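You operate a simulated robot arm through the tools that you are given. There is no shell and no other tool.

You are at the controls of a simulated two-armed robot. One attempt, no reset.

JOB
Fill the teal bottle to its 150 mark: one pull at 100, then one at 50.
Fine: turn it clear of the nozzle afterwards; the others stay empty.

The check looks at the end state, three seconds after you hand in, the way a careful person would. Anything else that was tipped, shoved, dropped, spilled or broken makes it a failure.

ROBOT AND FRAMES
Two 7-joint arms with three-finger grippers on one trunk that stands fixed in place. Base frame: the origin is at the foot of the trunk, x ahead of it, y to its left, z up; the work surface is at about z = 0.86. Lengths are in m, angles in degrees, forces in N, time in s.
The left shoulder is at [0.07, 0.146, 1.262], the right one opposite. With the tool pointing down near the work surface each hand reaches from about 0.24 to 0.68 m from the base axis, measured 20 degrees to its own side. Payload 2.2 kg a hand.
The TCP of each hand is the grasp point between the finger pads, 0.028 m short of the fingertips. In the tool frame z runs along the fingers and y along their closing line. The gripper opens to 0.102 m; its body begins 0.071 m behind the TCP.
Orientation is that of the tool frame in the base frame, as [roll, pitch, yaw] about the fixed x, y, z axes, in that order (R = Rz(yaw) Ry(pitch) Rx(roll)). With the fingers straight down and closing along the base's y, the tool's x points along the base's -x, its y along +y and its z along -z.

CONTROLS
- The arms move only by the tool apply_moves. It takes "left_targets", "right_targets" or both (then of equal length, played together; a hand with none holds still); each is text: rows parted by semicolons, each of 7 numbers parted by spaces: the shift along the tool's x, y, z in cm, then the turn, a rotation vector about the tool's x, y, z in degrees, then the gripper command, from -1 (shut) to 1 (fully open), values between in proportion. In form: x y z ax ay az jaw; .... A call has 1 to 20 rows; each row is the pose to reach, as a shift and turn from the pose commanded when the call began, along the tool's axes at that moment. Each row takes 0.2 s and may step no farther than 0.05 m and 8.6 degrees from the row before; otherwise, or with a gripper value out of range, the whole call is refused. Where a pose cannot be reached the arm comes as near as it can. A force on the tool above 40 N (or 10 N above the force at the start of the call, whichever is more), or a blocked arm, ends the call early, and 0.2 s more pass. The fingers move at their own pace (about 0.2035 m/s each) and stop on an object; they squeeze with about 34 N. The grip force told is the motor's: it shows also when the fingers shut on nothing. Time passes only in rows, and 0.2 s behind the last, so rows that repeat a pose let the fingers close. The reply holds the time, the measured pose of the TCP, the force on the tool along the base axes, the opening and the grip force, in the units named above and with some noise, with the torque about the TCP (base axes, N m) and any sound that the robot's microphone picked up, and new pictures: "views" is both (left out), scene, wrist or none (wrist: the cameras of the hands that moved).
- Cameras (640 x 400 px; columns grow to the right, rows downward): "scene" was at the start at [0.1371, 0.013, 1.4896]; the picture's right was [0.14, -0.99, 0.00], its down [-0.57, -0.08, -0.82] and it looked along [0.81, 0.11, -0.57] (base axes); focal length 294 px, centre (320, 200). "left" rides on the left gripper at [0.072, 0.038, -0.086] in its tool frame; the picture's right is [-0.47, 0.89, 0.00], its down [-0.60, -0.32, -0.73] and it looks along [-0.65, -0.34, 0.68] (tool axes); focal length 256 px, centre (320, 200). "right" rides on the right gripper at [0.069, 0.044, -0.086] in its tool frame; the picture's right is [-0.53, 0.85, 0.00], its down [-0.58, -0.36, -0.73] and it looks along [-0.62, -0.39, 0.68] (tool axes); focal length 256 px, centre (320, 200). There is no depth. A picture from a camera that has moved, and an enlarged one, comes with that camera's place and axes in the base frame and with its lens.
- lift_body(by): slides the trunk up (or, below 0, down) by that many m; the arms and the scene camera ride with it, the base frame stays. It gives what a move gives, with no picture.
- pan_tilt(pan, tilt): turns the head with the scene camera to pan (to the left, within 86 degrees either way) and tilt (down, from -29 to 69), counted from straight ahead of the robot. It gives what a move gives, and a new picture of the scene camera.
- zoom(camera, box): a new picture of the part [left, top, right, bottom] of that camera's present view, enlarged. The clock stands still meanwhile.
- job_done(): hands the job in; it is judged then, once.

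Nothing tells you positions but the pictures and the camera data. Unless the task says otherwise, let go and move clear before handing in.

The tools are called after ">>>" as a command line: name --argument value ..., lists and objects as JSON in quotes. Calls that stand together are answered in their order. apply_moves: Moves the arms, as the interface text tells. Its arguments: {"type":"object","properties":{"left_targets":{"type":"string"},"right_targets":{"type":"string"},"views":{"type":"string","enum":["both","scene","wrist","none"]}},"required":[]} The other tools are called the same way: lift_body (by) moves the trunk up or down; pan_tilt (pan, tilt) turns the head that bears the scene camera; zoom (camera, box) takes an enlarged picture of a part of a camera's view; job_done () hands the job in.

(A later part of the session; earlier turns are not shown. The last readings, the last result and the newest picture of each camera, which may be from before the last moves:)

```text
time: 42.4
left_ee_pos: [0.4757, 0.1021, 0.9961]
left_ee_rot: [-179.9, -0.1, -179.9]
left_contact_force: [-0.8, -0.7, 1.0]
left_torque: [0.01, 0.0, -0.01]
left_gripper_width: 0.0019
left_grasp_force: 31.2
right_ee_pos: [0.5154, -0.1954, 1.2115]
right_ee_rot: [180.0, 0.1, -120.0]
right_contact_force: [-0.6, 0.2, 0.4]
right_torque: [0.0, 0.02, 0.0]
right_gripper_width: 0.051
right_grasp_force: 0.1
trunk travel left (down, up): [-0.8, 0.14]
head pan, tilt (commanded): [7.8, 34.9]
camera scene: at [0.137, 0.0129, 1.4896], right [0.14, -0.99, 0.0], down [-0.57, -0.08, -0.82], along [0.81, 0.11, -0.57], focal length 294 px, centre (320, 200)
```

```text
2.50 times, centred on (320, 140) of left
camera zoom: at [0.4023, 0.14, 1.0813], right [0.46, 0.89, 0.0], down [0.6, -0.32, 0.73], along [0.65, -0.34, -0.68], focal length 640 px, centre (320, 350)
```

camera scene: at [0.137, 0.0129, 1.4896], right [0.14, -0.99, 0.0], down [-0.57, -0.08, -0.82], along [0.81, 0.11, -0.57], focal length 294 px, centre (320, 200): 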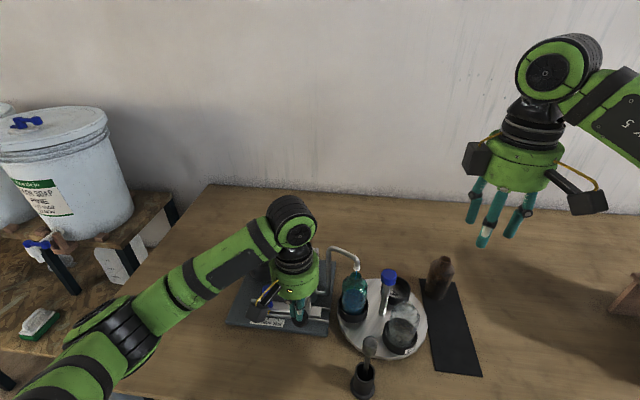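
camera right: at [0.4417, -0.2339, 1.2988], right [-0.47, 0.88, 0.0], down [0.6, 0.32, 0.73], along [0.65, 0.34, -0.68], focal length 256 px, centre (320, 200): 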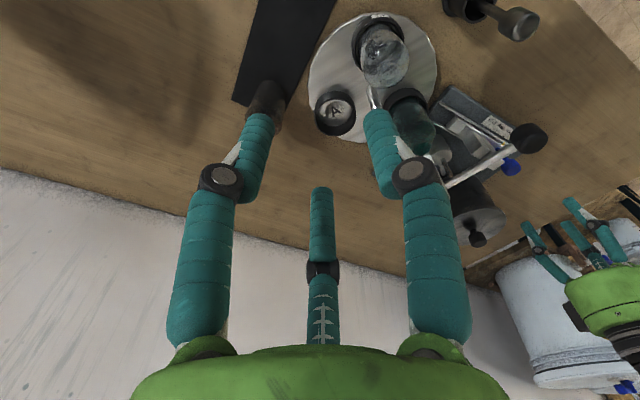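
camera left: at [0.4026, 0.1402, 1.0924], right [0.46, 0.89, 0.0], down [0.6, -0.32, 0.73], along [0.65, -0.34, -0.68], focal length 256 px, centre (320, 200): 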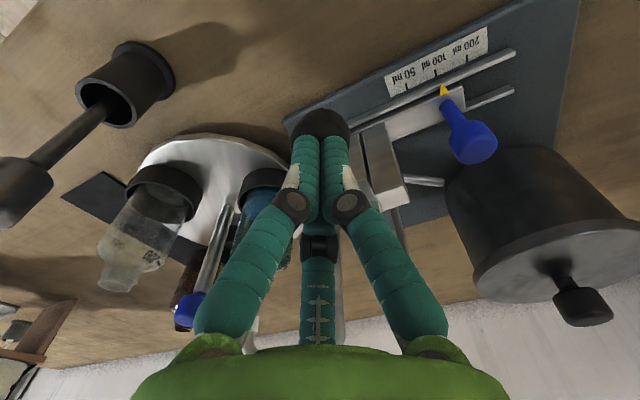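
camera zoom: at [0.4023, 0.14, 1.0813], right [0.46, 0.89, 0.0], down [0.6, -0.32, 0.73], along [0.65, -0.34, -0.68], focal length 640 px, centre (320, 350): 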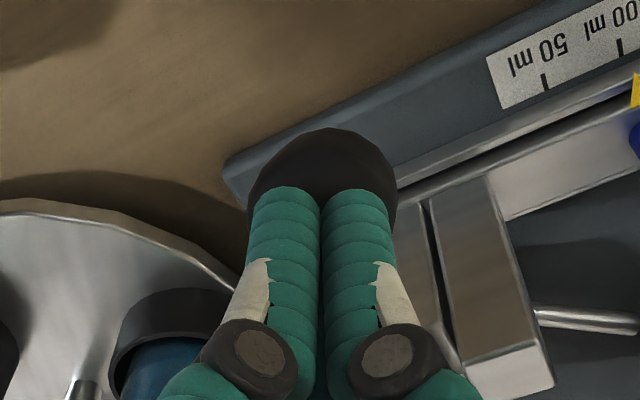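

Re-triangulating the pivot puts it higher and nearer than I first thought (about [0.652, 0.102, 0.977]), so the 100 ml stop should still be a little over 1 cm below. I'll continue the same smooth stroke, shifting slightly forward along the arc.

>>> apply_moves --left_targets "-0.1 0 0.2 0 0 0 -1; -0.2 0 0.4 0 0 0 -1; -0.3 0 0.6 0 0 0 -1; -0.4 0 0.8 0 0 0 -1; -0.4 0 1 0 0 0 -1" --views "scene"

>>> zoom --camera "scene" --box '[260, 240, 380, 330]'

>>> zoom --camera "left" --box '[220, 60, 420, 220]'

```text
time: 43.6
left_ee_pos: [0.4768, 0.1017, 0.9912]
left_ee_rot: [-179.9, 0.5, -179.9]
left_contact_force: [0.5, 3.7, 33.1]
left_torque: [0.01, -0.16, -0.34]
left_gripper_width: 0.0021
left_grasp_force: 31.6
right_ee_pos: [0.5113, -0.1964, 1.2139]
right_ee_rot: [-179.9, 0.2, -120.0]
right_contact_force: [0.4, -0.3, 0.1]
right_torque: [-0.03, -0.01, -0.02]
right_gripper_width: 0.0509
right_grasp_force: 0.1
trunk travel left (down, up): [-0.8, 0.14]
head pan, tilt (commanded): [7.8, 34.9]
camera scene: at [0.1319, 0.013, 1.4906], right [0.14, -0.99, 0.0], down [-0.56, -0.08, -0.82], along [0.81, 0.11, -0.57], focal length 294 px, centre (320, 200)
```

scene: 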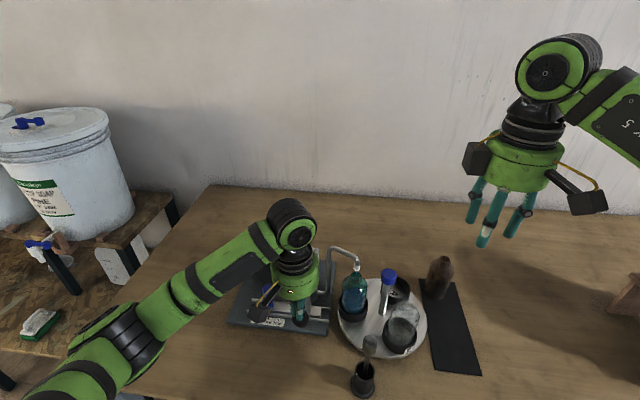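

```text
4.44 times, centred on (320, 285) of scene
camera zoom: at [0.1319, 0.013, 1.4906], right [0.14, -0.99, 0.0], down [-0.56, -0.08, -0.82], along [0.81, 0.11, -0.57], focal length 1307 px, centre (320, -178)
```

zoom: 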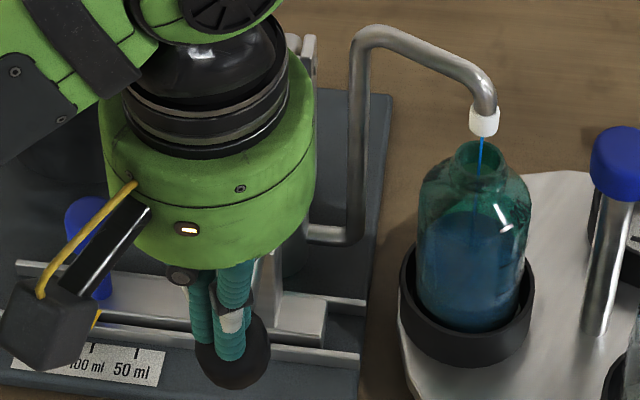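

```text
2.50 times, centred on (320, 140) of left
camera zoom: at [0.4037, 0.1408, 1.0749], right [0.46, 0.89, 0.0], down [0.6, -0.31, 0.74], along [0.66, -0.34, -0.67], focal length 640 px, centre (320, 350)
```

zoom: 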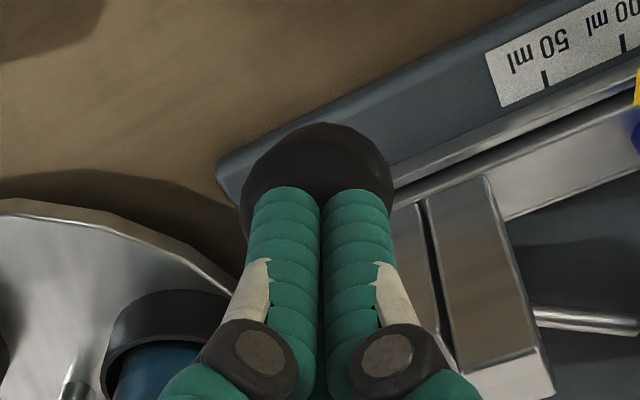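

The force jumped to 33 N, so the lever is on the 100 ml stop. I'll relax the push a little but hold the lever down until the stream ends.

>>> apply_moves --left_targets "0 0 -0.25 0 0 0 -1; 0 0 -0.25 0 0 0 -1; 0 0 -0.25 0 0 0 -1; 0 0 -0.25 0 0 0 -1; 0 0 -0.25 0 0 0 -1; 0 0 -0.25 0 0 0 -1; 0 0 -0.25 0 0 0 -1; 0 0 -0.25 0 0 0 -1" --views "scene"

>>> zoom --camera "scene" --box '[325, 245, 385, 330]'

>>> zoom --camera "scene" --box '[260, 240, 380, 330]'

```text
time: 45.4
left_ee_pos: [0.4776, 0.1017, 0.9914]
left_ee_rot: [-180.0, 0.4, -179.7]
left_contact_force: [3.3, 3.2, 28.0]
left_torque: [0.01, -0.24, 0.09]
left_gripper_width: 0.002
left_grasp_force: 31.3
right_ee_pos: [0.5118, -0.1967, 1.2127]
right_ee_rot: [-179.9, 0.2, -119.9]
right_contact_force: [0.8, -0.6, -0.2]
right_torque: [0.0, -0.04, -0.05]
right_gripper_width: 0.051
right_grasp_force: 0.2
trunk travel left (down, up): [-0.8, 0.14]
head pan, tilt (commanded): [7.8, 34.9]
camera scene: at [0.1335, 0.0129, 1.49], right [0.14, -0.99, 0.0], down [-0.56, -0.08, -0.82], along [0.81, 0.11, -0.57], focal length 294 px, centre (320, 200)
```

scene: 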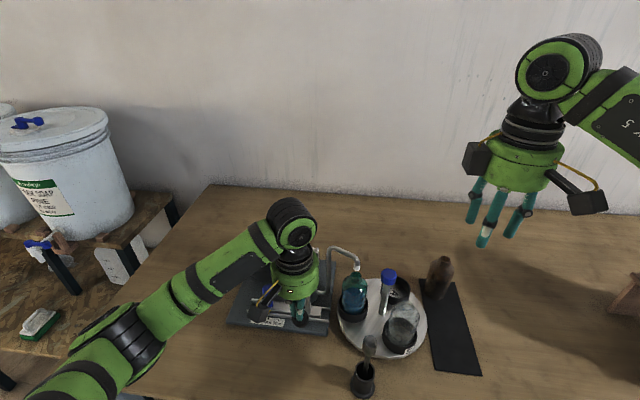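

```text
4.71 times, centred on (355, 288) of scene
camera zoom: at [0.1335, 0.0129, 1.49], right [0.14, -0.99, 0.0], down [-0.56, -0.08, -0.82], along [0.81, 0.11, -0.57], focal length 1384 px, centre (155, -212)
```

zoom: 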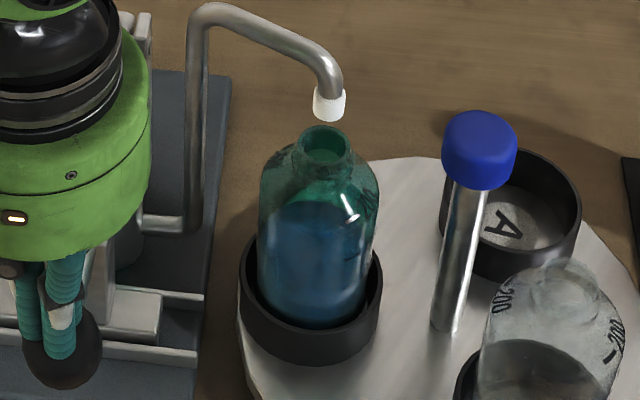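

```text
4.44 times, centred on (320, 285) of scene
camera zoom: at [0.1335, 0.0129, 1.49], right [0.14, -0.99, 0.0], down [-0.56, -0.08, -0.82], along [0.81, 0.11, -0.57], focal length 1307 px, centre (320, -178)
```

zoom: 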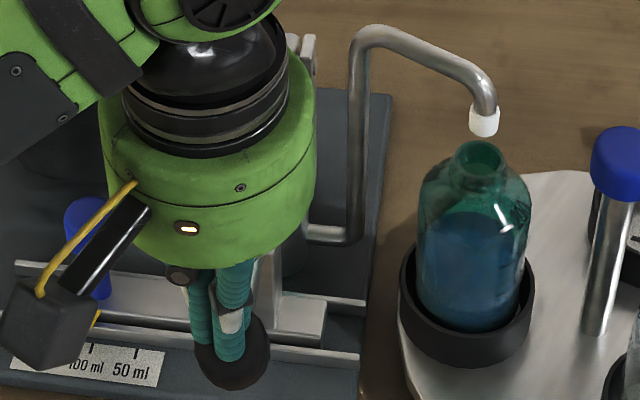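

The stream has stopped and the first pull is done. I'll raise the hand slowly and watch whether the lever comes back by itself.

>>> apply_moves --left_targets "0 0 -0.5 0 0 0 -1; 0 0 -1 0 0 0 -1; 0 0 -1.5 0 0 0 -1; 0 0 -2 0 0 0 -1; 0.05 0 -2.5 0 0 0 -1; 0.1 0 -3 0 0 0 -1; 0.1 0 -3.5 0 0 0 -1; 0.1 0 -3.5 0 0 0 -1" --views "both"

>>> zoom --camera "scene" --box '[260, 240, 380, 330]'

>>> zoom --camera "left" --box '[220, 60, 420, 220]'

```text
time: 47.2
left_ee_pos: [0.4785, 0.1035, 1.0235]
left_ee_rot: [179.9, 0.0, -179.9]
left_contact_force: [0.5, 0.0, 0.2]
left_torque: [-0.01, -0.02, -0.02]
left_gripper_width: 0.0022
left_grasp_force: 31.4
right_ee_pos: [0.5137, -0.1959, 1.212]
right_ee_rot: [179.9, 0.1, -120.0]
right_contact_force: [-0.8, -0.1, 0.3]
right_torque: [-0.01, -0.01, 0.04]
right_gripper_width: 0.051
right_grasp_force: 0.0
trunk travel left (down, up): [-0.8, 0.14]
head pan, tilt (commanded): [7.8, 34.9]
camera scene: at [0.1371, 0.013, 1.4896], right [0.14, -0.99, 0.0], down [-0.57, -0.08, -0.82], along [0.81, 0.11, -0.57], focal length 294 px, centre (320, 200)
camera left: at [0.4048, 0.1403, 1.1086], right [0.46, 0.89, 0.0], down [0.6, -0.32, 0.73], along [0.65, -0.34, -0.68], focal length 256 px, centre (320, 200)
```

scene: 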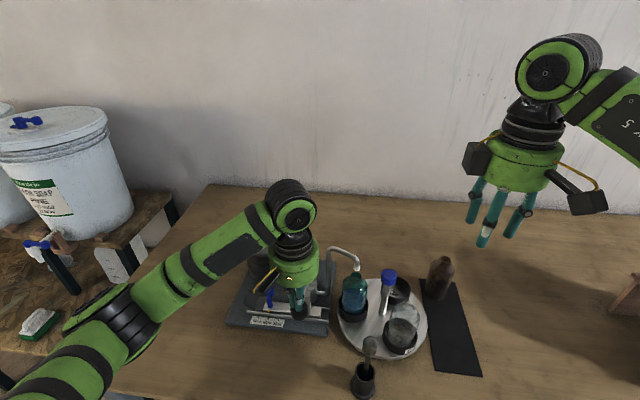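
left: 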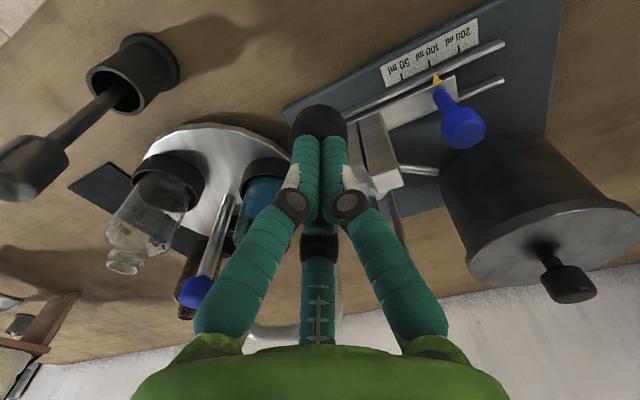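

```text
4.44 times, centred on (320, 285) of scene
camera zoom: at [0.1371, 0.013, 1.4896], right [0.14, -0.99, 0.0], down [-0.57, -0.08, -0.82], along [0.81, 0.11, -0.57], focal length 1307 px, centre (320, -178)
```

zoom: 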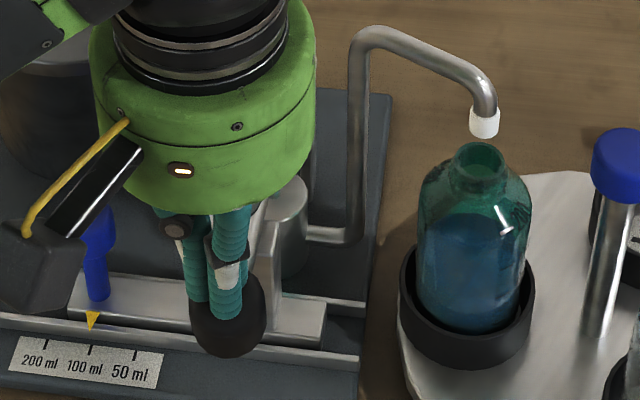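

```text
2.50 times, centred on (320, 140) of left
camera zoom: at [0.4048, 0.1403, 1.1086], right [0.46, 0.89, 0.0], down [0.6, -0.32, 0.73], along [0.65, -0.34, -0.68], focal length 640 px, centre (320, 350)
```

zoom: 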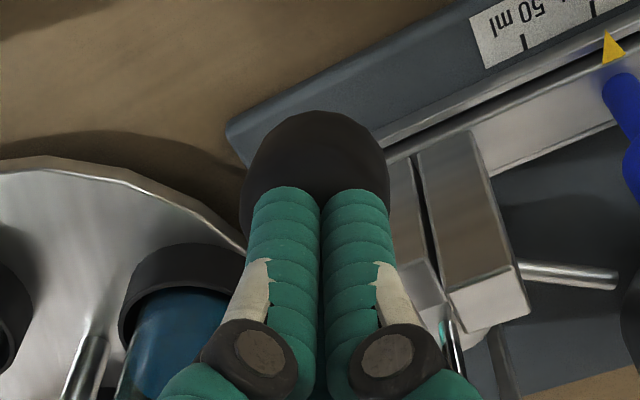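

The lever springs back with the hand. I'm continuing upward until it's free at the top.

>>> apply_moves --left_targets "0 0 -0.6 0 0 0 -1; 0 0 -1.2 0 0 0 -1; 0 0 -1.8 0 0 0 -1; 0 0 -2.4 0 0 0 -1; 0 0 -3 0 0 0 -1; 0 0 -3.6 0 0 0 -1; 0 0 -5 0 0 0 -1; 0 0 -7 0 0 0 -1; 0 0 -9.5 0 0 0 -1; 0 0 -11 0 0 0 -1; 0 0 -11 0 0 0 -1" --views "both"

>>> zoom --camera "scene" --box '[240, 240, 360, 330]'

>>> zoom --camera "scene" --box '[325, 245, 385, 330]'

```text
time: 49.6
left_ee_pos: [0.4788, 0.1018, 1.1333]
left_ee_rot: [-180.0, -0.1, -179.9]
left_contact_force: [-0.5, -0.5, 0.1]
left_torque: [0.02, 0.0, -0.03]
left_gripper_width: 0.0022
left_grasp_force: 31.3
right_ee_pos: [0.514, -0.1969, 1.2116]
right_ee_rot: [179.9, 0.1, -120.0]
right_contact_force: [0.6, 0.2, -0.3]
right_torque: [-0.01, -0.04, -0.01]
right_gripper_width: 0.0512
right_grasp_force: 0.1
trunk travel left (down, up): [-0.8, 0.14]
head pan, tilt (commanded): [7.8, 34.9]
camera scene: at [0.1373, 0.0132, 1.4896], right [0.14, -0.99, 0.0], down [-0.57, -0.08, -0.82], along [0.81, 0.11, -0.57], focal length 294 px, centre (320, 200)
camera left: at [0.4065, 0.1401, 1.218], right [0.46, 0.89, 0.0], down [0.61, -0.32, 0.73], along [0.65, -0.34, -0.68], focal length 256 px, centre (320, 200)
```

scene: 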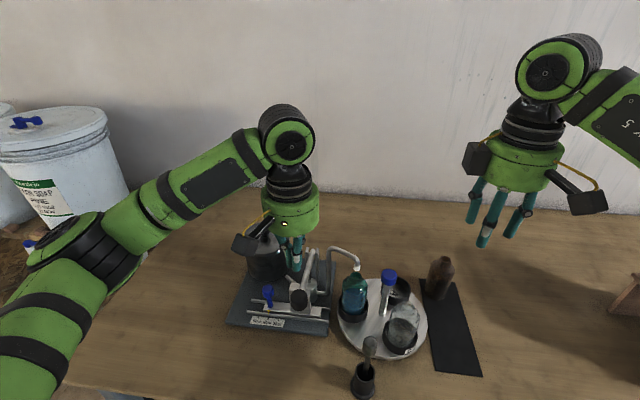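
left: 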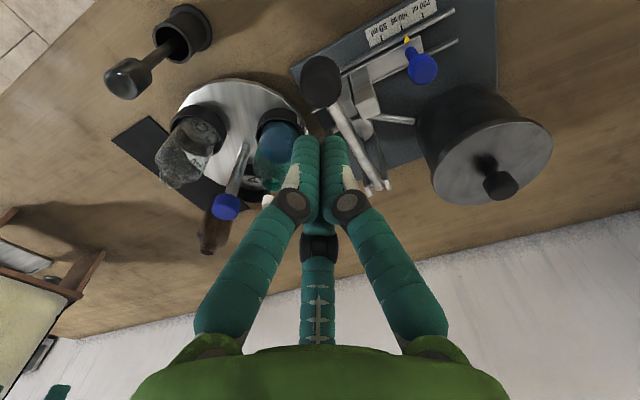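

```text
4.44 times, centred on (300, 285) of scene
camera zoom: at [0.1373, 0.0132, 1.4896], right [0.14, -0.99, 0.0], down [-0.57, -0.08, -0.82], along [0.81, 0.11, -0.57], focal length 1307 px, centre (409, -178)
```

zoom: 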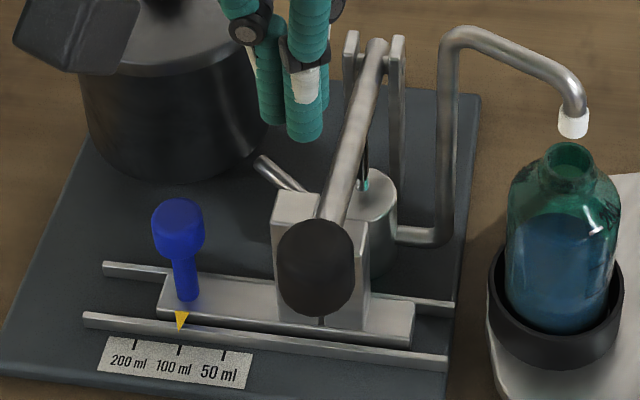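

```text
4.71 times, centred on (355, 288) of scene
camera zoom: at [0.1373, 0.0132, 1.4896], right [0.14, -0.99, 0.0], down [-0.57, -0.08, -0.82], along [0.81, 0.11, -0.57], focal length 1384 px, centre (155, -212)
```

zoom: 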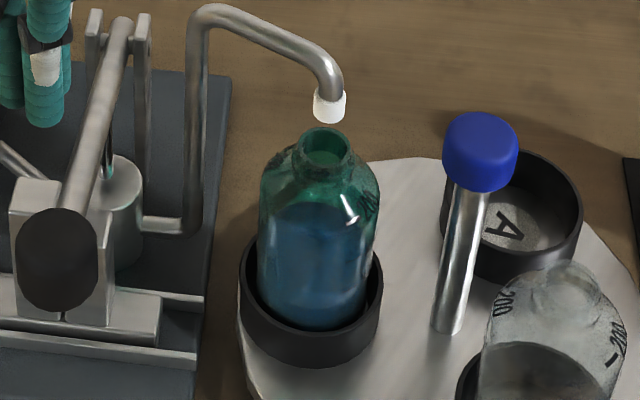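

The lever is fully back up and the slider still reads 100. The left hand goes back over the slider knob, now around [0.545, 0.187].

>>> apply_moves --left_targets "-2.2 2.8 0 0 0 0 -0.5; -4.4 5.6 0 0 0 0 0.1; -6.5 8.5 0.5 0 0 0 0.1; -6.5 8.5 2 0 0 0 0.1; -6.5 8.5 2 0 0 0 0.1" --views "both"

>>> zoom --camera "left" --box '[200, 0, 440, 160]'

```text
time: 50.8
left_ee_pos: [0.542, 0.1871, 1.1117]
left_ee_rot: [180.0, 0.0, -179.9]
left_contact_force: [1.0, 0.0, 0.9]
left_torque: [0.01, 0.0, -0.01]
left_gripper_width: 0.0565
left_grasp_force: 0.0
right_ee_pos: [0.5141, -0.1971, 1.2115]
right_ee_rot: [180.0, 0.1, -120.0]
right_contact_force: [0.2, -0.1, -0.3]
right_torque: [0.0, -0.03, 0.0]
right_gripper_width: 0.0509
right_grasp_force: 0.1
trunk travel left (down, up): [-0.8, 0.14]
head pan, tilt (commanded): [7.8, 34.9]
camera scene: at [0.1369, 0.0128, 1.4896], right [0.14, -0.99, 0.0], down [-0.57, -0.08, -0.82], along [0.81, 0.11, -0.57], focal length 294 px, centre (320, 200)
camera left: at [0.4687, 0.2256, 1.1974], right [0.46, 0.89, 0.0], down [0.6, -0.32, 0.73], along [0.65, -0.34, -0.68], focal length 256 px, centre (320, 200)
```

scene: 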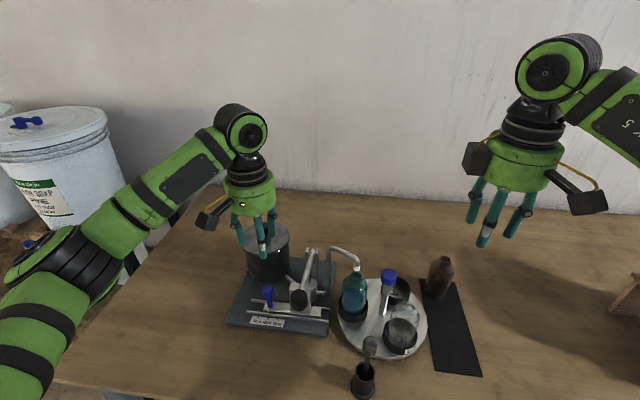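
left: 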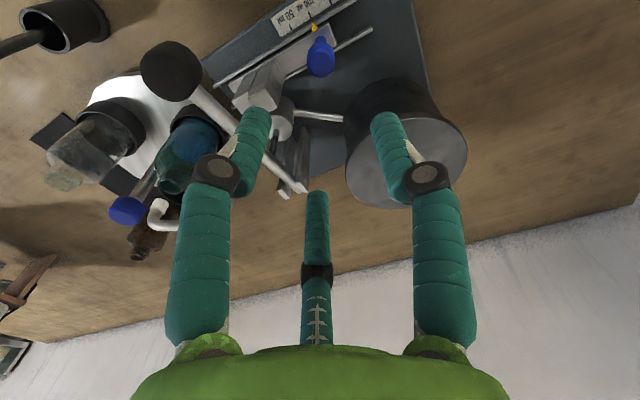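

```text
2.50 times, centred on (320, 80) of left
camera zoom: at [0.4687, 0.2256, 1.1974], right [0.46, 0.89, 0.0], down [0.6, -0.32, 0.73], along [0.65, -0.34, -0.68], focal length 640 px, centre (320, 500)
```

zoom: 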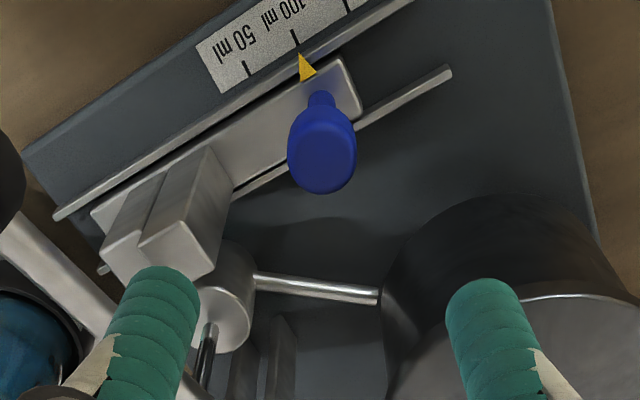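

The knob is at about [0.545, 0.186]. I'm going down around it and gripping.

>>> apply_moves --left_targets "-0.2 -0.13 3 0 0 0 0.1; -0.2 -0.13 6 0 0 0 0.1; -0.2 -0.13 9 0 0 0 0.1; -0.2 -0.13 11.5 0 0 0 0.1; -0.2 -0.13 13.5 0 0 0 0.1; -0.2 -0.13 15 0 0 0 0.1; -0.2 -0.13 15.9 0 0 0 0.1; -0.2 -0.13 15.9 0 0 0 0.1" --views "wrist"

>>> zoom --camera "left" --box '[200, 60, 440, 220]'

```text
time: 52.6
left_ee_pos: [0.5446, 0.1853, 0.9542]
left_ee_rot: [180.0, 0.0, -179.9]
left_contact_force: [1.3, -0.4, 0.4]
left_torque: [0.0, 0.02, 0.02]
left_gripper_width: 0.0558
left_grasp_force: 0.2
right_ee_pos: [0.514, -0.1962, 1.2126]
right_ee_rot: [180.0, 0.1, -120.1]
right_contact_force: [0.1, -0.1, -0.3]
right_torque: [0.0, 0.01, -0.03]
right_gripper_width: 0.0507
right_grasp_force: 0.0
trunk travel left (down, up): [-0.8, 0.14]
head pan, tilt (commanded): [7.8, 34.9]
camera left: at [0.4716, 0.2236, 1.0396], right [0.46, 0.89, 0.0], down [0.6, -0.32, 0.73], along [0.65, -0.34, -0.68], focal length 256 px, centre (320, 200)
```

left: 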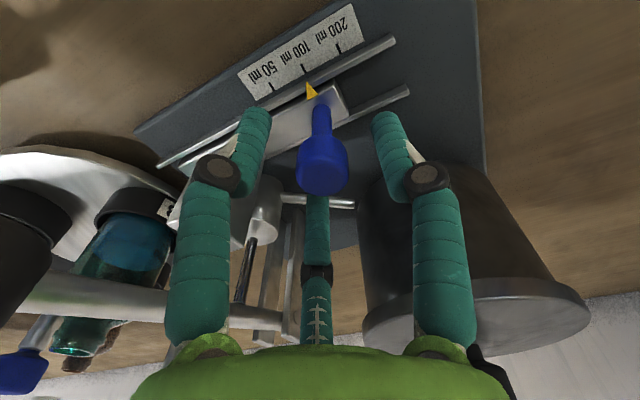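

```text
2.50 times, centred on (320, 140) of left
camera zoom: at [0.4716, 0.2236, 1.0396], right [0.46, 0.89, 0.0], down [0.6, -0.32, 0.73], along [0.65, -0.34, -0.68], focal length 640 px, centre (320, 350)
```

zoom: 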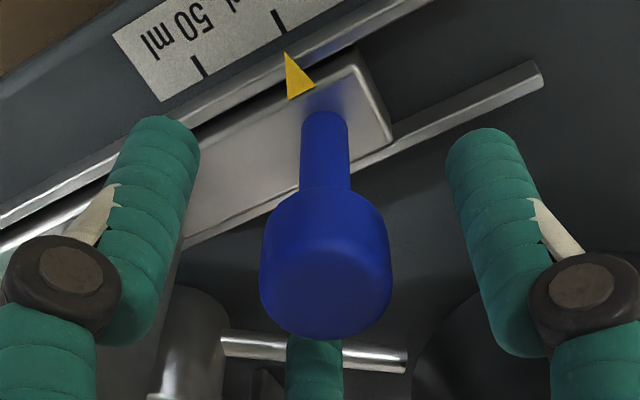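

Centred. I'll close first, then check.

>>> apply_moves --left_targets "0 0.1 0 0 0 0 -0.3; 0 0.1 0 0 0 0 -1; 0 0.1 0 0 0 0 -1; 0 0.1 0 0 0 0 -1" --views "wrist"

>>> zoom --camera "scene" --box '[240, 280, 320, 340]'

```text
time: 53.6
left_ee_pos: [0.5455, 0.186, 0.9546]
left_ee_rot: [-179.8, 0.1, 180.0]
left_contact_force: [2.5, 0.0, 2.1]
left_torque: [-0.13, -0.12, -0.29]
left_gripper_width: 0.0258
left_grasp_force: 44.8
right_ee_pos: [0.5151, -0.1978, 1.2107]
right_ee_rot: [180.0, 0.2, -120.0]
right_contact_force: [-0.5, 0.6, 0.2]
right_torque: [-0.01, -0.01, -0.01]
right_gripper_width: 0.0508
right_grasp_force: 0.0
trunk travel left (down, up): [-0.8, 0.14]
head pan, tilt (commanded): [7.8, 34.9]
camera left: at [0.4724, 0.2245, 1.0397], right [0.46, 0.89, 0.0], down [0.6, -0.32, 0.73], along [0.65, -0.34, -0.68], focal length 256 px, centre (320, 200)
```

left: 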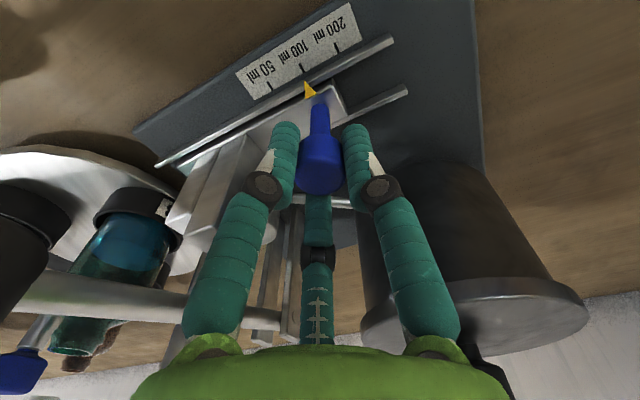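

```text
6.67 times, centred on (280, 310) of scene
camera zoom: at [0.1373, 0.0129, 1.4896], right [0.14, -0.99, 0.0], down [-0.57, -0.08, -0.82], along [0.81, 0.11, -0.57], focal length 1961 px, centre (587, -533)
```

zoom: 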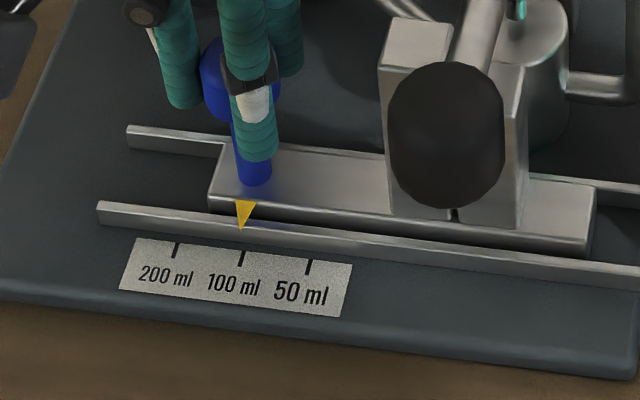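

Still on 100 and gripped. Next I slide 24 mm more to the 50 mark, slowly because the hand comes nearer the lever knob.

>>> apply_moves --left_targets "0 -0.4 0 0 0 0 -1; 0 -0.8 0 0 0 0 -1; 0 -1.2 0 0 0 0 -1; 0 -1.6 0 0 0 0 -1" --views "both"

>>> zoom --camera "scene" --box '[240, 250, 330, 340]'

```text
time: 54.6
left_ee_pos: [0.545, 0.1718, 0.9555]
left_ee_rot: [179.9, 0.1, -179.9]
left_contact_force: [5.5, 1.8, 4.5]
left_torque: [0.14, -0.36, -0.14]
left_gripper_width: 0.0257
left_grasp_force: 45.4
right_ee_pos: [0.5144, -0.1955, 1.2113]
right_ee_rot: [179.9, 0.1, -120.0]
right_contact_force: [0.8, 0.3, 0.1]
right_torque: [0.02, -0.01, 0.02]
right_gripper_width: 0.0509
right_grasp_force: 0.0
trunk travel left (down, up): [-0.8, 0.14]
head pan, tilt (commanded): [7.8, 34.9]
camera scene: at [0.1375, 0.0131, 1.4896], right [0.14, -0.99, 0.0], down [-0.57, -0.08, -0.82], along [0.81, 0.11, -0.57], focal length 294 px, centre (320, 200)
camera left: at [0.4722, 0.2095, 1.0396], right [0.46, 0.89, 0.0], down [0.6, -0.32, 0.73], along [0.65, -0.34, -0.68], focal length 256 px, centre (320, 200)
```

scene: 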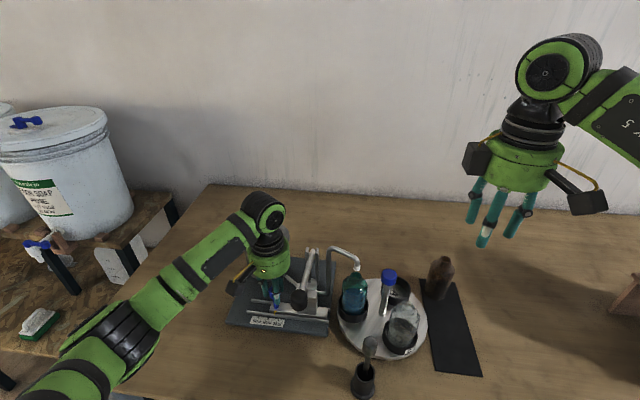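
left: 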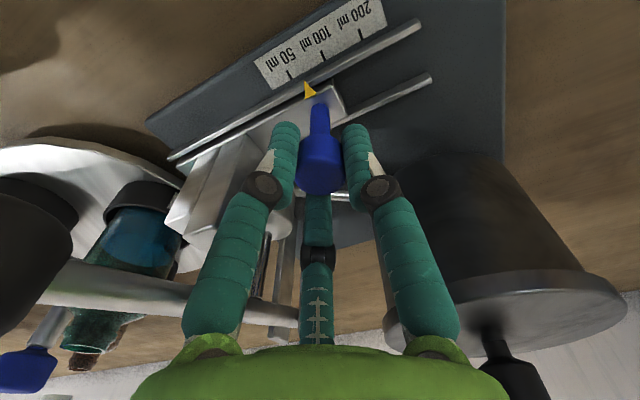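

```text
4.44 times, centred on (285, 295) of scene
camera zoom: at [0.1375, 0.0131, 1.4896], right [0.14, -0.99, 0.0], down [-0.57, -0.08, -0.82], along [0.81, 0.11, -0.57], focal length 1307 px, centre (476, -222)
```

zoom: 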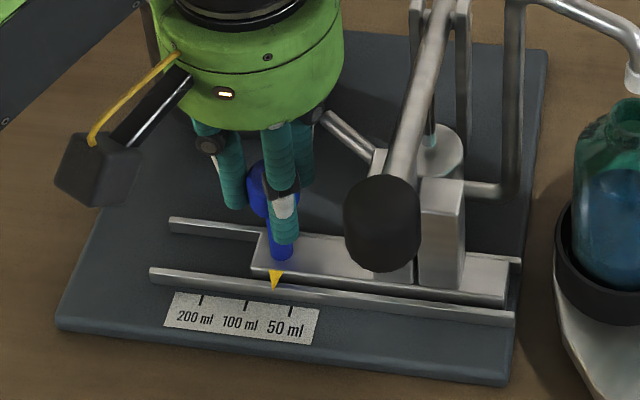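

Halfway; everything's clear. I'm finishing the slide to 50.

>>> apply_moves --left_targets "0 -0.4 0 0 0 0 -1; 0 -0.82 0 0 0 0 -1; 0 -0.82 0 0 0 0 -1" --views "both"

>>> zoom --camera "scene" --box '[240, 280, 320, 340]'

>>> zoom --camera "left" --box '[180, 20, 420, 220]'

```text
time: 55.4
left_ee_pos: [0.5455, 0.1622, 0.9547]
left_ee_rot: [-180.0, 0.0, -179.9]
left_contact_force: [2.7, -0.6, 5.7]
left_torque: [-0.43, 0.07, -0.45]
left_gripper_width: 0.0259
left_grasp_force: 45.0
right_ee_pos: [0.5149, -0.1965, 1.2123]
right_ee_rot: [179.9, 0.1, -119.9]
right_contact_force: [0.4, 0.5, -0.2]
right_torque: [0.01, 0.0, 0.0]
right_gripper_width: 0.0511
right_grasp_force: 0.2
trunk travel left (down, up): [-0.8, 0.14]
head pan, tilt (commanded): [7.8, 34.9]
camera scene: at [0.1371, 0.0127, 1.4897], right [0.14, -0.99, 0.0], down [-0.57, -0.08, -0.82], along [0.81, 0.11, -0.57], focal length 294 px, centre (320, 200)
camera left: at [0.4726, 0.2005, 1.0397], right [0.46, 0.89, 0.0], down [0.6, -0.32, 0.73], along [0.65, -0.34, -0.68], focal length 256 px, centre (320, 200)
```

scene: 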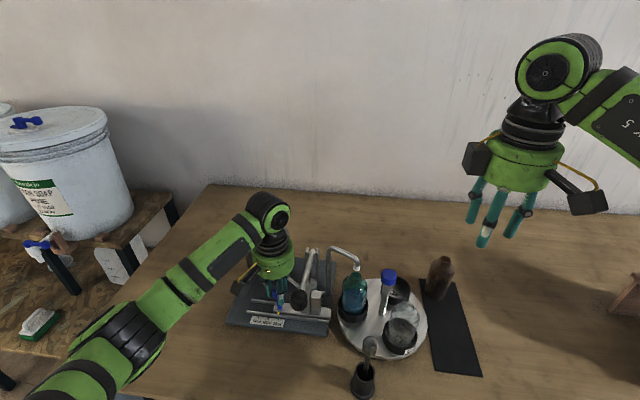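
left: 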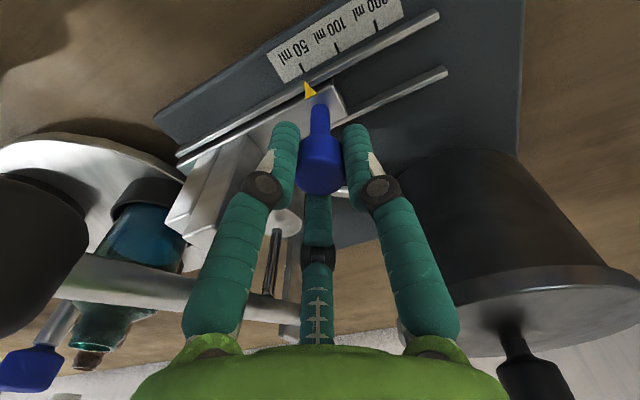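

```text
6.67 times, centred on (280, 310) of scene
camera zoom: at [0.1371, 0.0127, 1.4897], right [0.14, -0.99, 0.0], down [-0.57, -0.08, -0.82], along [0.81, 0.11, -0.57], focal length 1961 px, centre (587, -533)
```

zoom: 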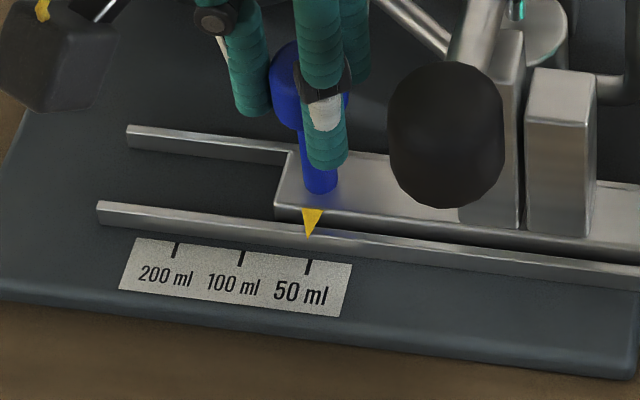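

```text
2.00 times, centred on (300, 120) of left
camera zoom: at [0.4726, 0.2005, 1.0397], right [0.46, 0.89, 0.0], down [0.6, -0.32, 0.73], along [0.65, -0.34, -0.68], focal length 512 px, centre (360, 360)
```

zoom: 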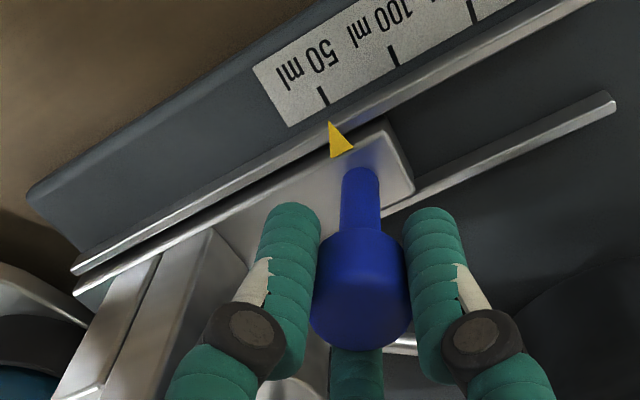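

The pointer is on 50 and the tall block is now under the lever. I'll release with a small opening and lift straight up.

>>> apply_moves --left_targets "0 0 0 0 0 0 -0.35; 0 0 0 0 0 0 -0.1; 0 0 0 0 0 0 -0.1; 0 0 -1 0 0 0 -0.1; 0 0 -3 0 0 0 -0.1; 0 0 -6 0 0 0 -0.1; 0 0 -10 0 0 0 -0.1; 0 0 -14 0 0 0 -0.1; 0 0 -17 0 0 0 -0.1; 0 0 -17 0 0 0 -0.1" --views "both"

>>> zoom --camera "scene" --box '[240, 240, 380, 340]'

>>> zoom --camera "left" --box '[100, 0, 440, 220]'

```text
time: 57.6
left_ee_pos: [0.5475, 0.1642, 1.1227]
left_ee_rot: [-180.0, -0.1, -179.9]
left_contact_force: [-0.6, -0.8, -0.1]
left_torque: [-0.01, -0.02, 0.01]
left_gripper_width: 0.046
left_grasp_force: 0.1
right_ee_pos: [0.5141, -0.1971, 1.2124]
right_ee_rot: [179.9, 0.1, -120.0]
right_contact_force: [0.7, 0.2, -0.3]
right_torque: [0.02, -0.02, 0.01]
right_gripper_width: 0.0509
right_grasp_force: 0.0
trunk travel left (down, up): [-0.8, 0.14]
head pan, tilt (commanded): [7.8, 34.9]
camera scene: at [0.1374, 0.0133, 1.4896], right [0.14, -0.99, 0.0], down [-0.57, -0.08, -0.82], along [0.81, 0.11, -0.57], focal length 294 px, centre (320, 200)
camera left: at [0.4752, 0.2012, 1.2081], right [0.46, 0.89, 0.0], down [0.61, -0.32, 0.73], along [0.65, -0.34, -0.68], focal length 256 px, centre (320, 200)
```

scene: 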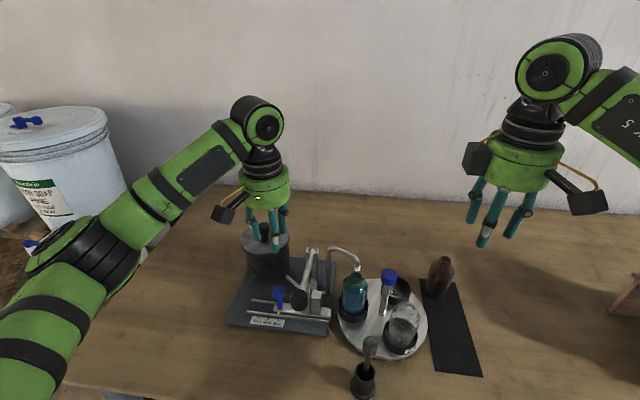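
left: 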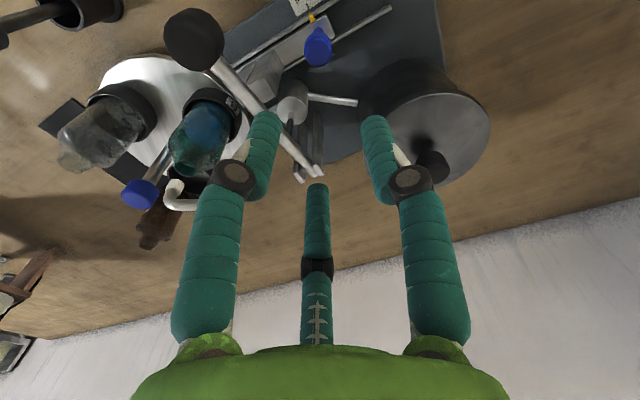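

```text
4.00 times, centred on (310, 290) of scene
camera zoom: at [0.1374, 0.0133, 1.4896], right [0.14, -0.99, 0.0], down [-0.57, -0.08, -0.82], along [0.81, 0.11, -0.57], focal length 1176 px, centre (360, -160)
```

zoom: 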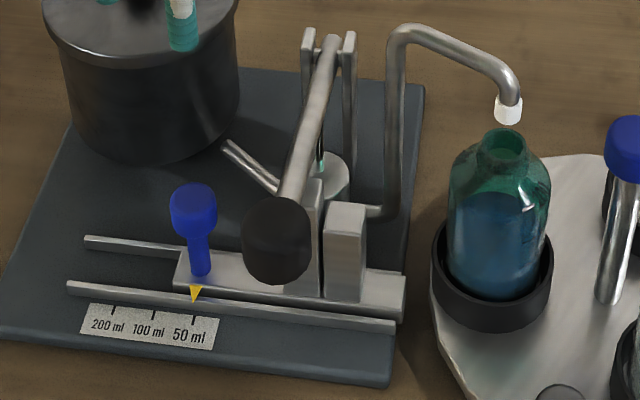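

```text
1.82 times, centred on (270, 110) of left
camera zoom: at [0.4752, 0.2012, 1.2081], right [0.46, 0.89, 0.0], down [0.61, -0.32, 0.73], along [0.65, -0.34, -0.68], focal length 465 px, centre (411, 364)
```

zoom: 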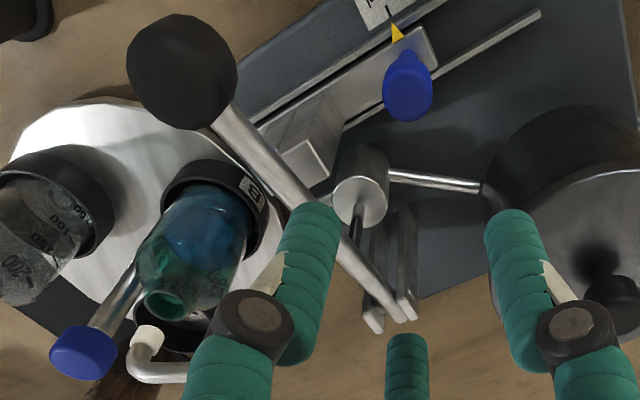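

The slider stays at 50. I'll recheck the bottle-to-nozzle alignment before the second pull.

>>> zoom --camera "scene" --box '[335, 250, 385, 290]'

>>> zoom --camera "scene" --box '[335, 265, 385, 330]'

```text
10.00 times, centred on (360, 270) of scene
camera zoom: at [0.1374, 0.0133, 1.4896], right [0.14, -0.99, 0.0], down [-0.57, -0.08, -0.82], along [0.81, 0.11, -0.57], focal length 2941 px, centre (-80, -500)
```

zoom: 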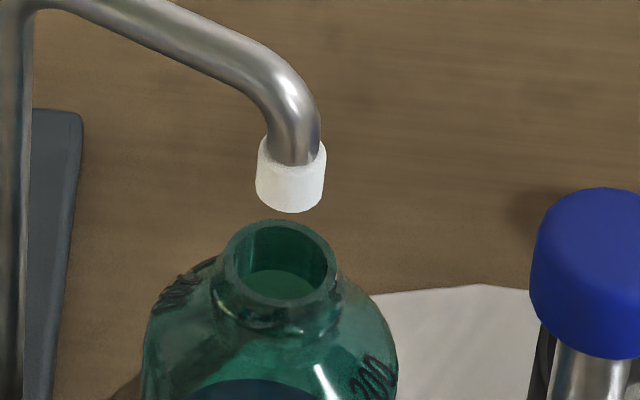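

```text
6.15 times, centred on (360, 298) of scene
camera zoom: at [0.1374, 0.0133, 1.4896], right [0.14, -0.99, 0.0], down [-0.57, -0.08, -0.82], along [0.81, 0.11, -0.57], focal length 1810 px, centre (74, -400)
```

zoom: 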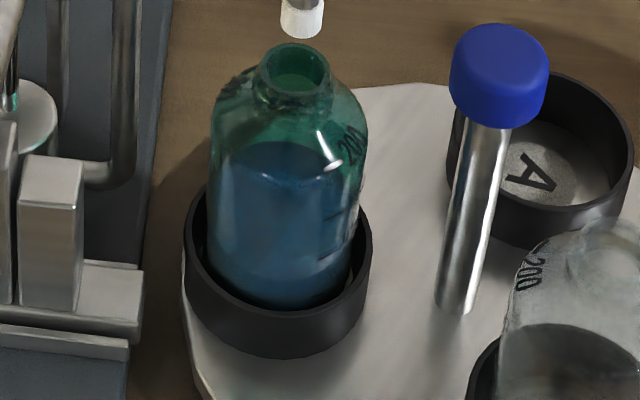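

The alignment is unchanged. A closer look at the level marks as a sanity check.

>>> zoom --camera "scene" --box '[344, 272, 372, 316]'

>>> zoom --camera "left" --box '[160, 80, 260, 180]'

>>> zoom --camera "scene" --box '[380, 290, 430, 360]'

```text
9.09 times, centred on (358, 294) of scene
camera zoom: at [0.1374, 0.0133, 1.4896], right [0.14, -0.99, 0.0], down [-0.57, -0.08, -0.82], along [0.81, 0.11, -0.57], focal length 2674 px, centre (-26, -654)
```

zoom: 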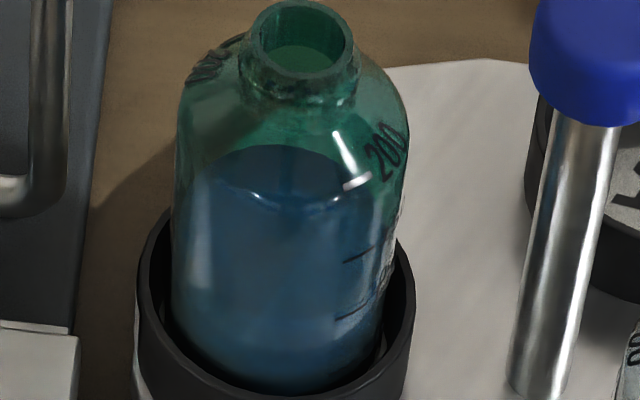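

```text
4.00 times, centred on (210, 130) of left
camera zoom: at [0.4752, 0.2012, 1.2081], right [0.46, 0.89, 0.0], down [0.61, -0.32, 0.73], along [0.65, -0.34, -0.68], focal length 1024 px, centre (760, 480)
```

zoom: 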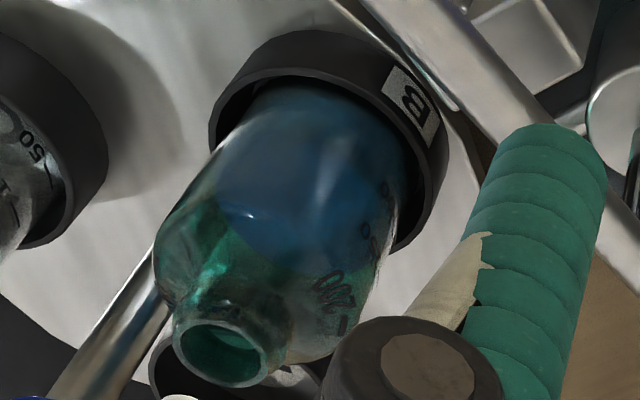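

```text
5.71 times, centred on (405, 325) of scene
camera zoom: at [0.1374, 0.0133, 1.4896], right [0.14, -0.99, 0.0], down [-0.57, -0.08, -0.82], along [0.81, 0.11, -0.57], focal length 1681 px, centre (-166, -514)
```

zoom: 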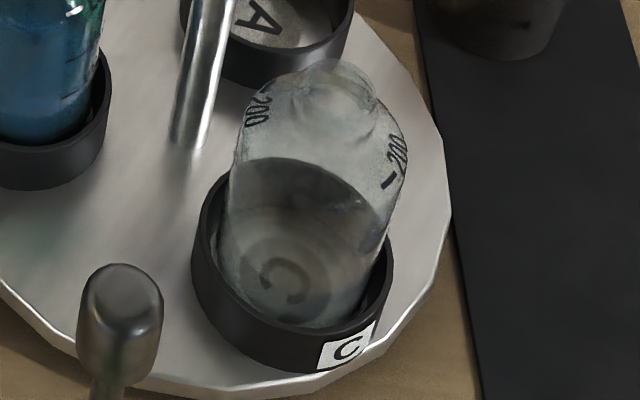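

The level works out at about z≈0.93, which fits 100 ml for this bottle's cross-section. The left hand goes back over the lever knob with the gripper shut.

>>> apply_moves --left_targets "2.2 -2 0 0 0 0 -0.5; 4.4 -4 0 0 0 0 -1; 6.7 -6.1 0.5 0 0 0 -1; 6.7 -6.1 1.5 0 0 0 -1; 6.7 -6.1 1.5 0 0 0 -1" --views "both"

>>> zoom --camera "left" --box '[200, 20, 440, 200]'

```text
time: 58.8
left_ee_pos: [0.4793, 0.1012, 1.1112]
left_ee_rot: [179.9, 0.0, -179.8]
left_contact_force: [-0.7, -0.5, -0.1]
left_torque: [-0.07, 0.01, 0.01]
left_gripper_width: 0.0022
left_grasp_force: 30.9
right_ee_pos: [0.5149, -0.1971, 1.2118]
right_ee_rot: [179.8, 0.1, -120.0]
right_contact_force: [0.6, -0.9, -0.7]
right_torque: [-0.01, -0.03, -0.01]
right_gripper_width: 0.0508
right_grasp_force: 0.1
trunk travel left (down, up): [-0.8, 0.14]
head pan, tilt (commanded): [7.8, 34.9]
camera scene: at [0.1372, 0.0132, 1.4896], right [0.14, -0.99, 0.0], down [-0.57, -0.08, -0.82], along [0.81, 0.11, -0.57], focal length 294 px, centre (320, 200)
camera left: at [0.4072, 0.1391, 1.1954], right [0.46, 0.89, 0.0], down [0.6, -0.32, 0.73], along [0.65, -0.34, -0.68], focal length 256 px, centre (320, 200)
```

scene: 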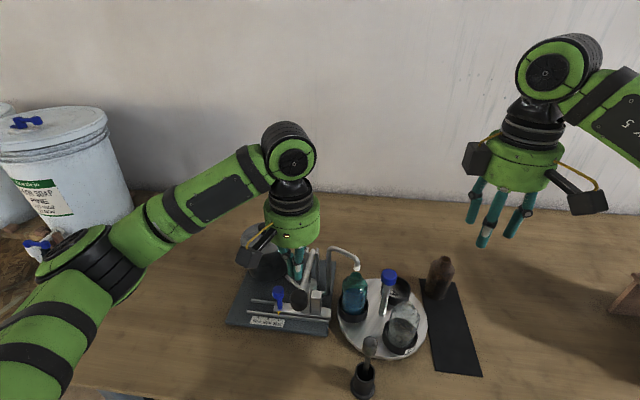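
left: 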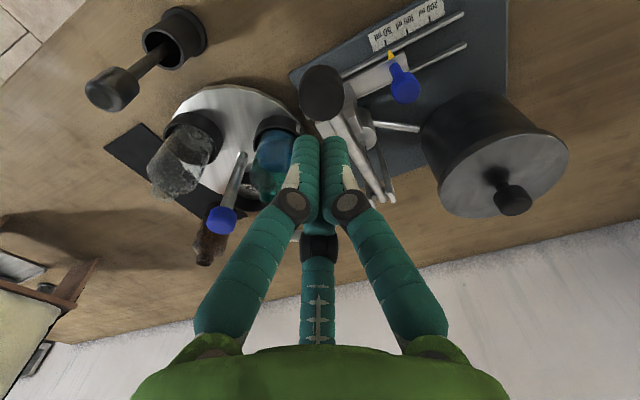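

```text
2.22 times, centred on (320, 110) of left
camera zoom: at [0.4072, 0.1391, 1.1954], right [0.46, 0.89, 0.0], down [0.6, -0.32, 0.73], along [0.65, -0.34, -0.68], focal length 569 px, centre (320, 400)
```

zoom: 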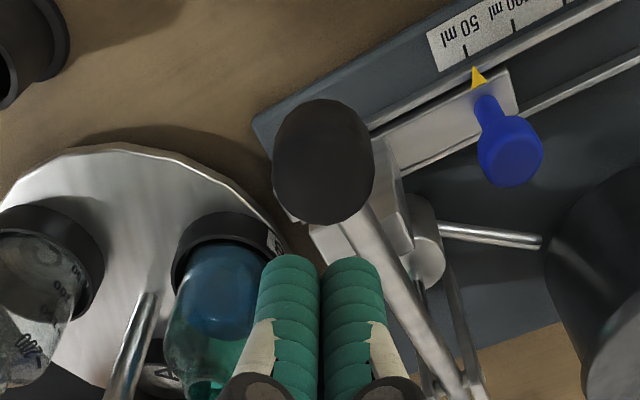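

Lined up over the knob again with the slider at 50. Now the one pull at 50: a smooth press down to the tall-block stop, which I expect at TCP z≈1.023.

>>> apply_moves --left_targets "0 0 1.3 0 0 0 -1; 0 0 2.6 0 0 0 -1; 0 0 3.8 0 0 0 -1; 0 0 4.7 0 0 0 -1; 0 0 5.1 0 0 0 -1; 0 0 5.5 0 0 0 -1; 0 0 5.9 0 0 0 -1; 0 0 6.3 0 0 0 -1; 0 0 6.7 0 0 0 -1; 0 0 7.1 0 0 0 -1; 0 0 7.5 0 0 0 -1; 0 0 7.9 0 0 0 -1; 0 0 8.3 0 0 0 -1; 0 0 8.6 0 0 0 -1; 0 0 8.8 0 0 0 -1; 0 0 9 0 0 0 -1; 0 0 9 0 0 0 -1" --views "scene"

>>> zoom --camera "scene" --box '[260, 240, 380, 330]'

```text
time: 62.4
left_ee_pos: [0.4774, 0.1013, 1.0186]
left_ee_rot: [179.9, 0.0, -179.9]
left_contact_force: [-0.6, 0.1, 1.1]
left_torque: [0.03, -0.02, 0.05]
left_gripper_width: 0.0023
left_grasp_force: 31.5
right_ee_pos: [0.5142, -0.1965, 1.2124]
right_ee_rot: [179.9, 0.1, -120.1]
right_contact_force: [-0.5, 0.0, -0.2]
right_torque: [0.02, -0.01, -0.02]
right_gripper_width: 0.0508
right_grasp_force: 0.1
trunk travel left (down, up): [-0.8, 0.14]
head pan, tilt (commanded): [7.8, 34.9]
camera scene: at [0.1369, 0.013, 1.4896], right [0.14, -0.99, 0.0], down [-0.57, -0.08, -0.82], along [0.81, 0.11, -0.57], focal length 294 px, centre (320, 200)
```

scene: 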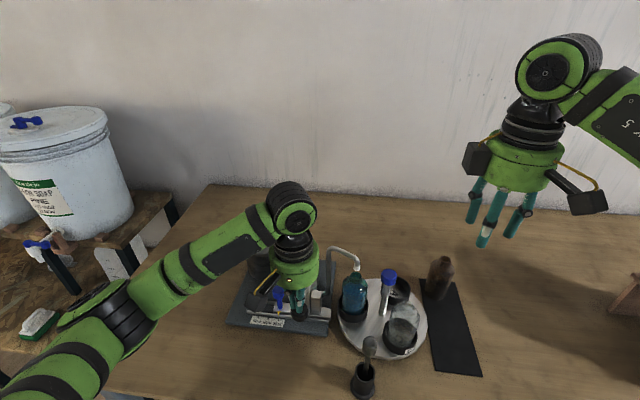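

```text
4.44 times, centred on (320, 285) of scene
camera zoom: at [0.1369, 0.013, 1.4896], right [0.14, -0.99, 0.0], down [-0.57, -0.08, -0.82], along [0.81, 0.11, -0.57], focal length 1307 px, centre (320, -178)
```

zoom: 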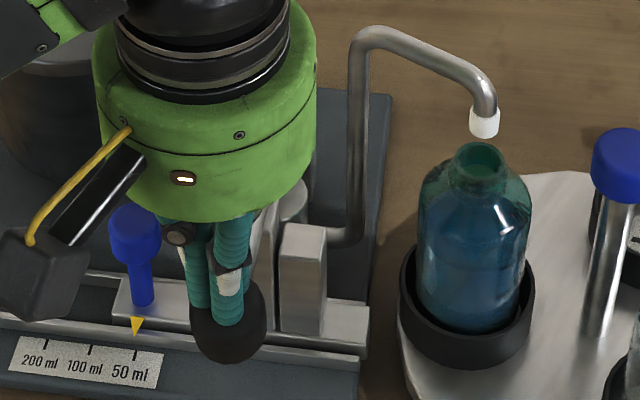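

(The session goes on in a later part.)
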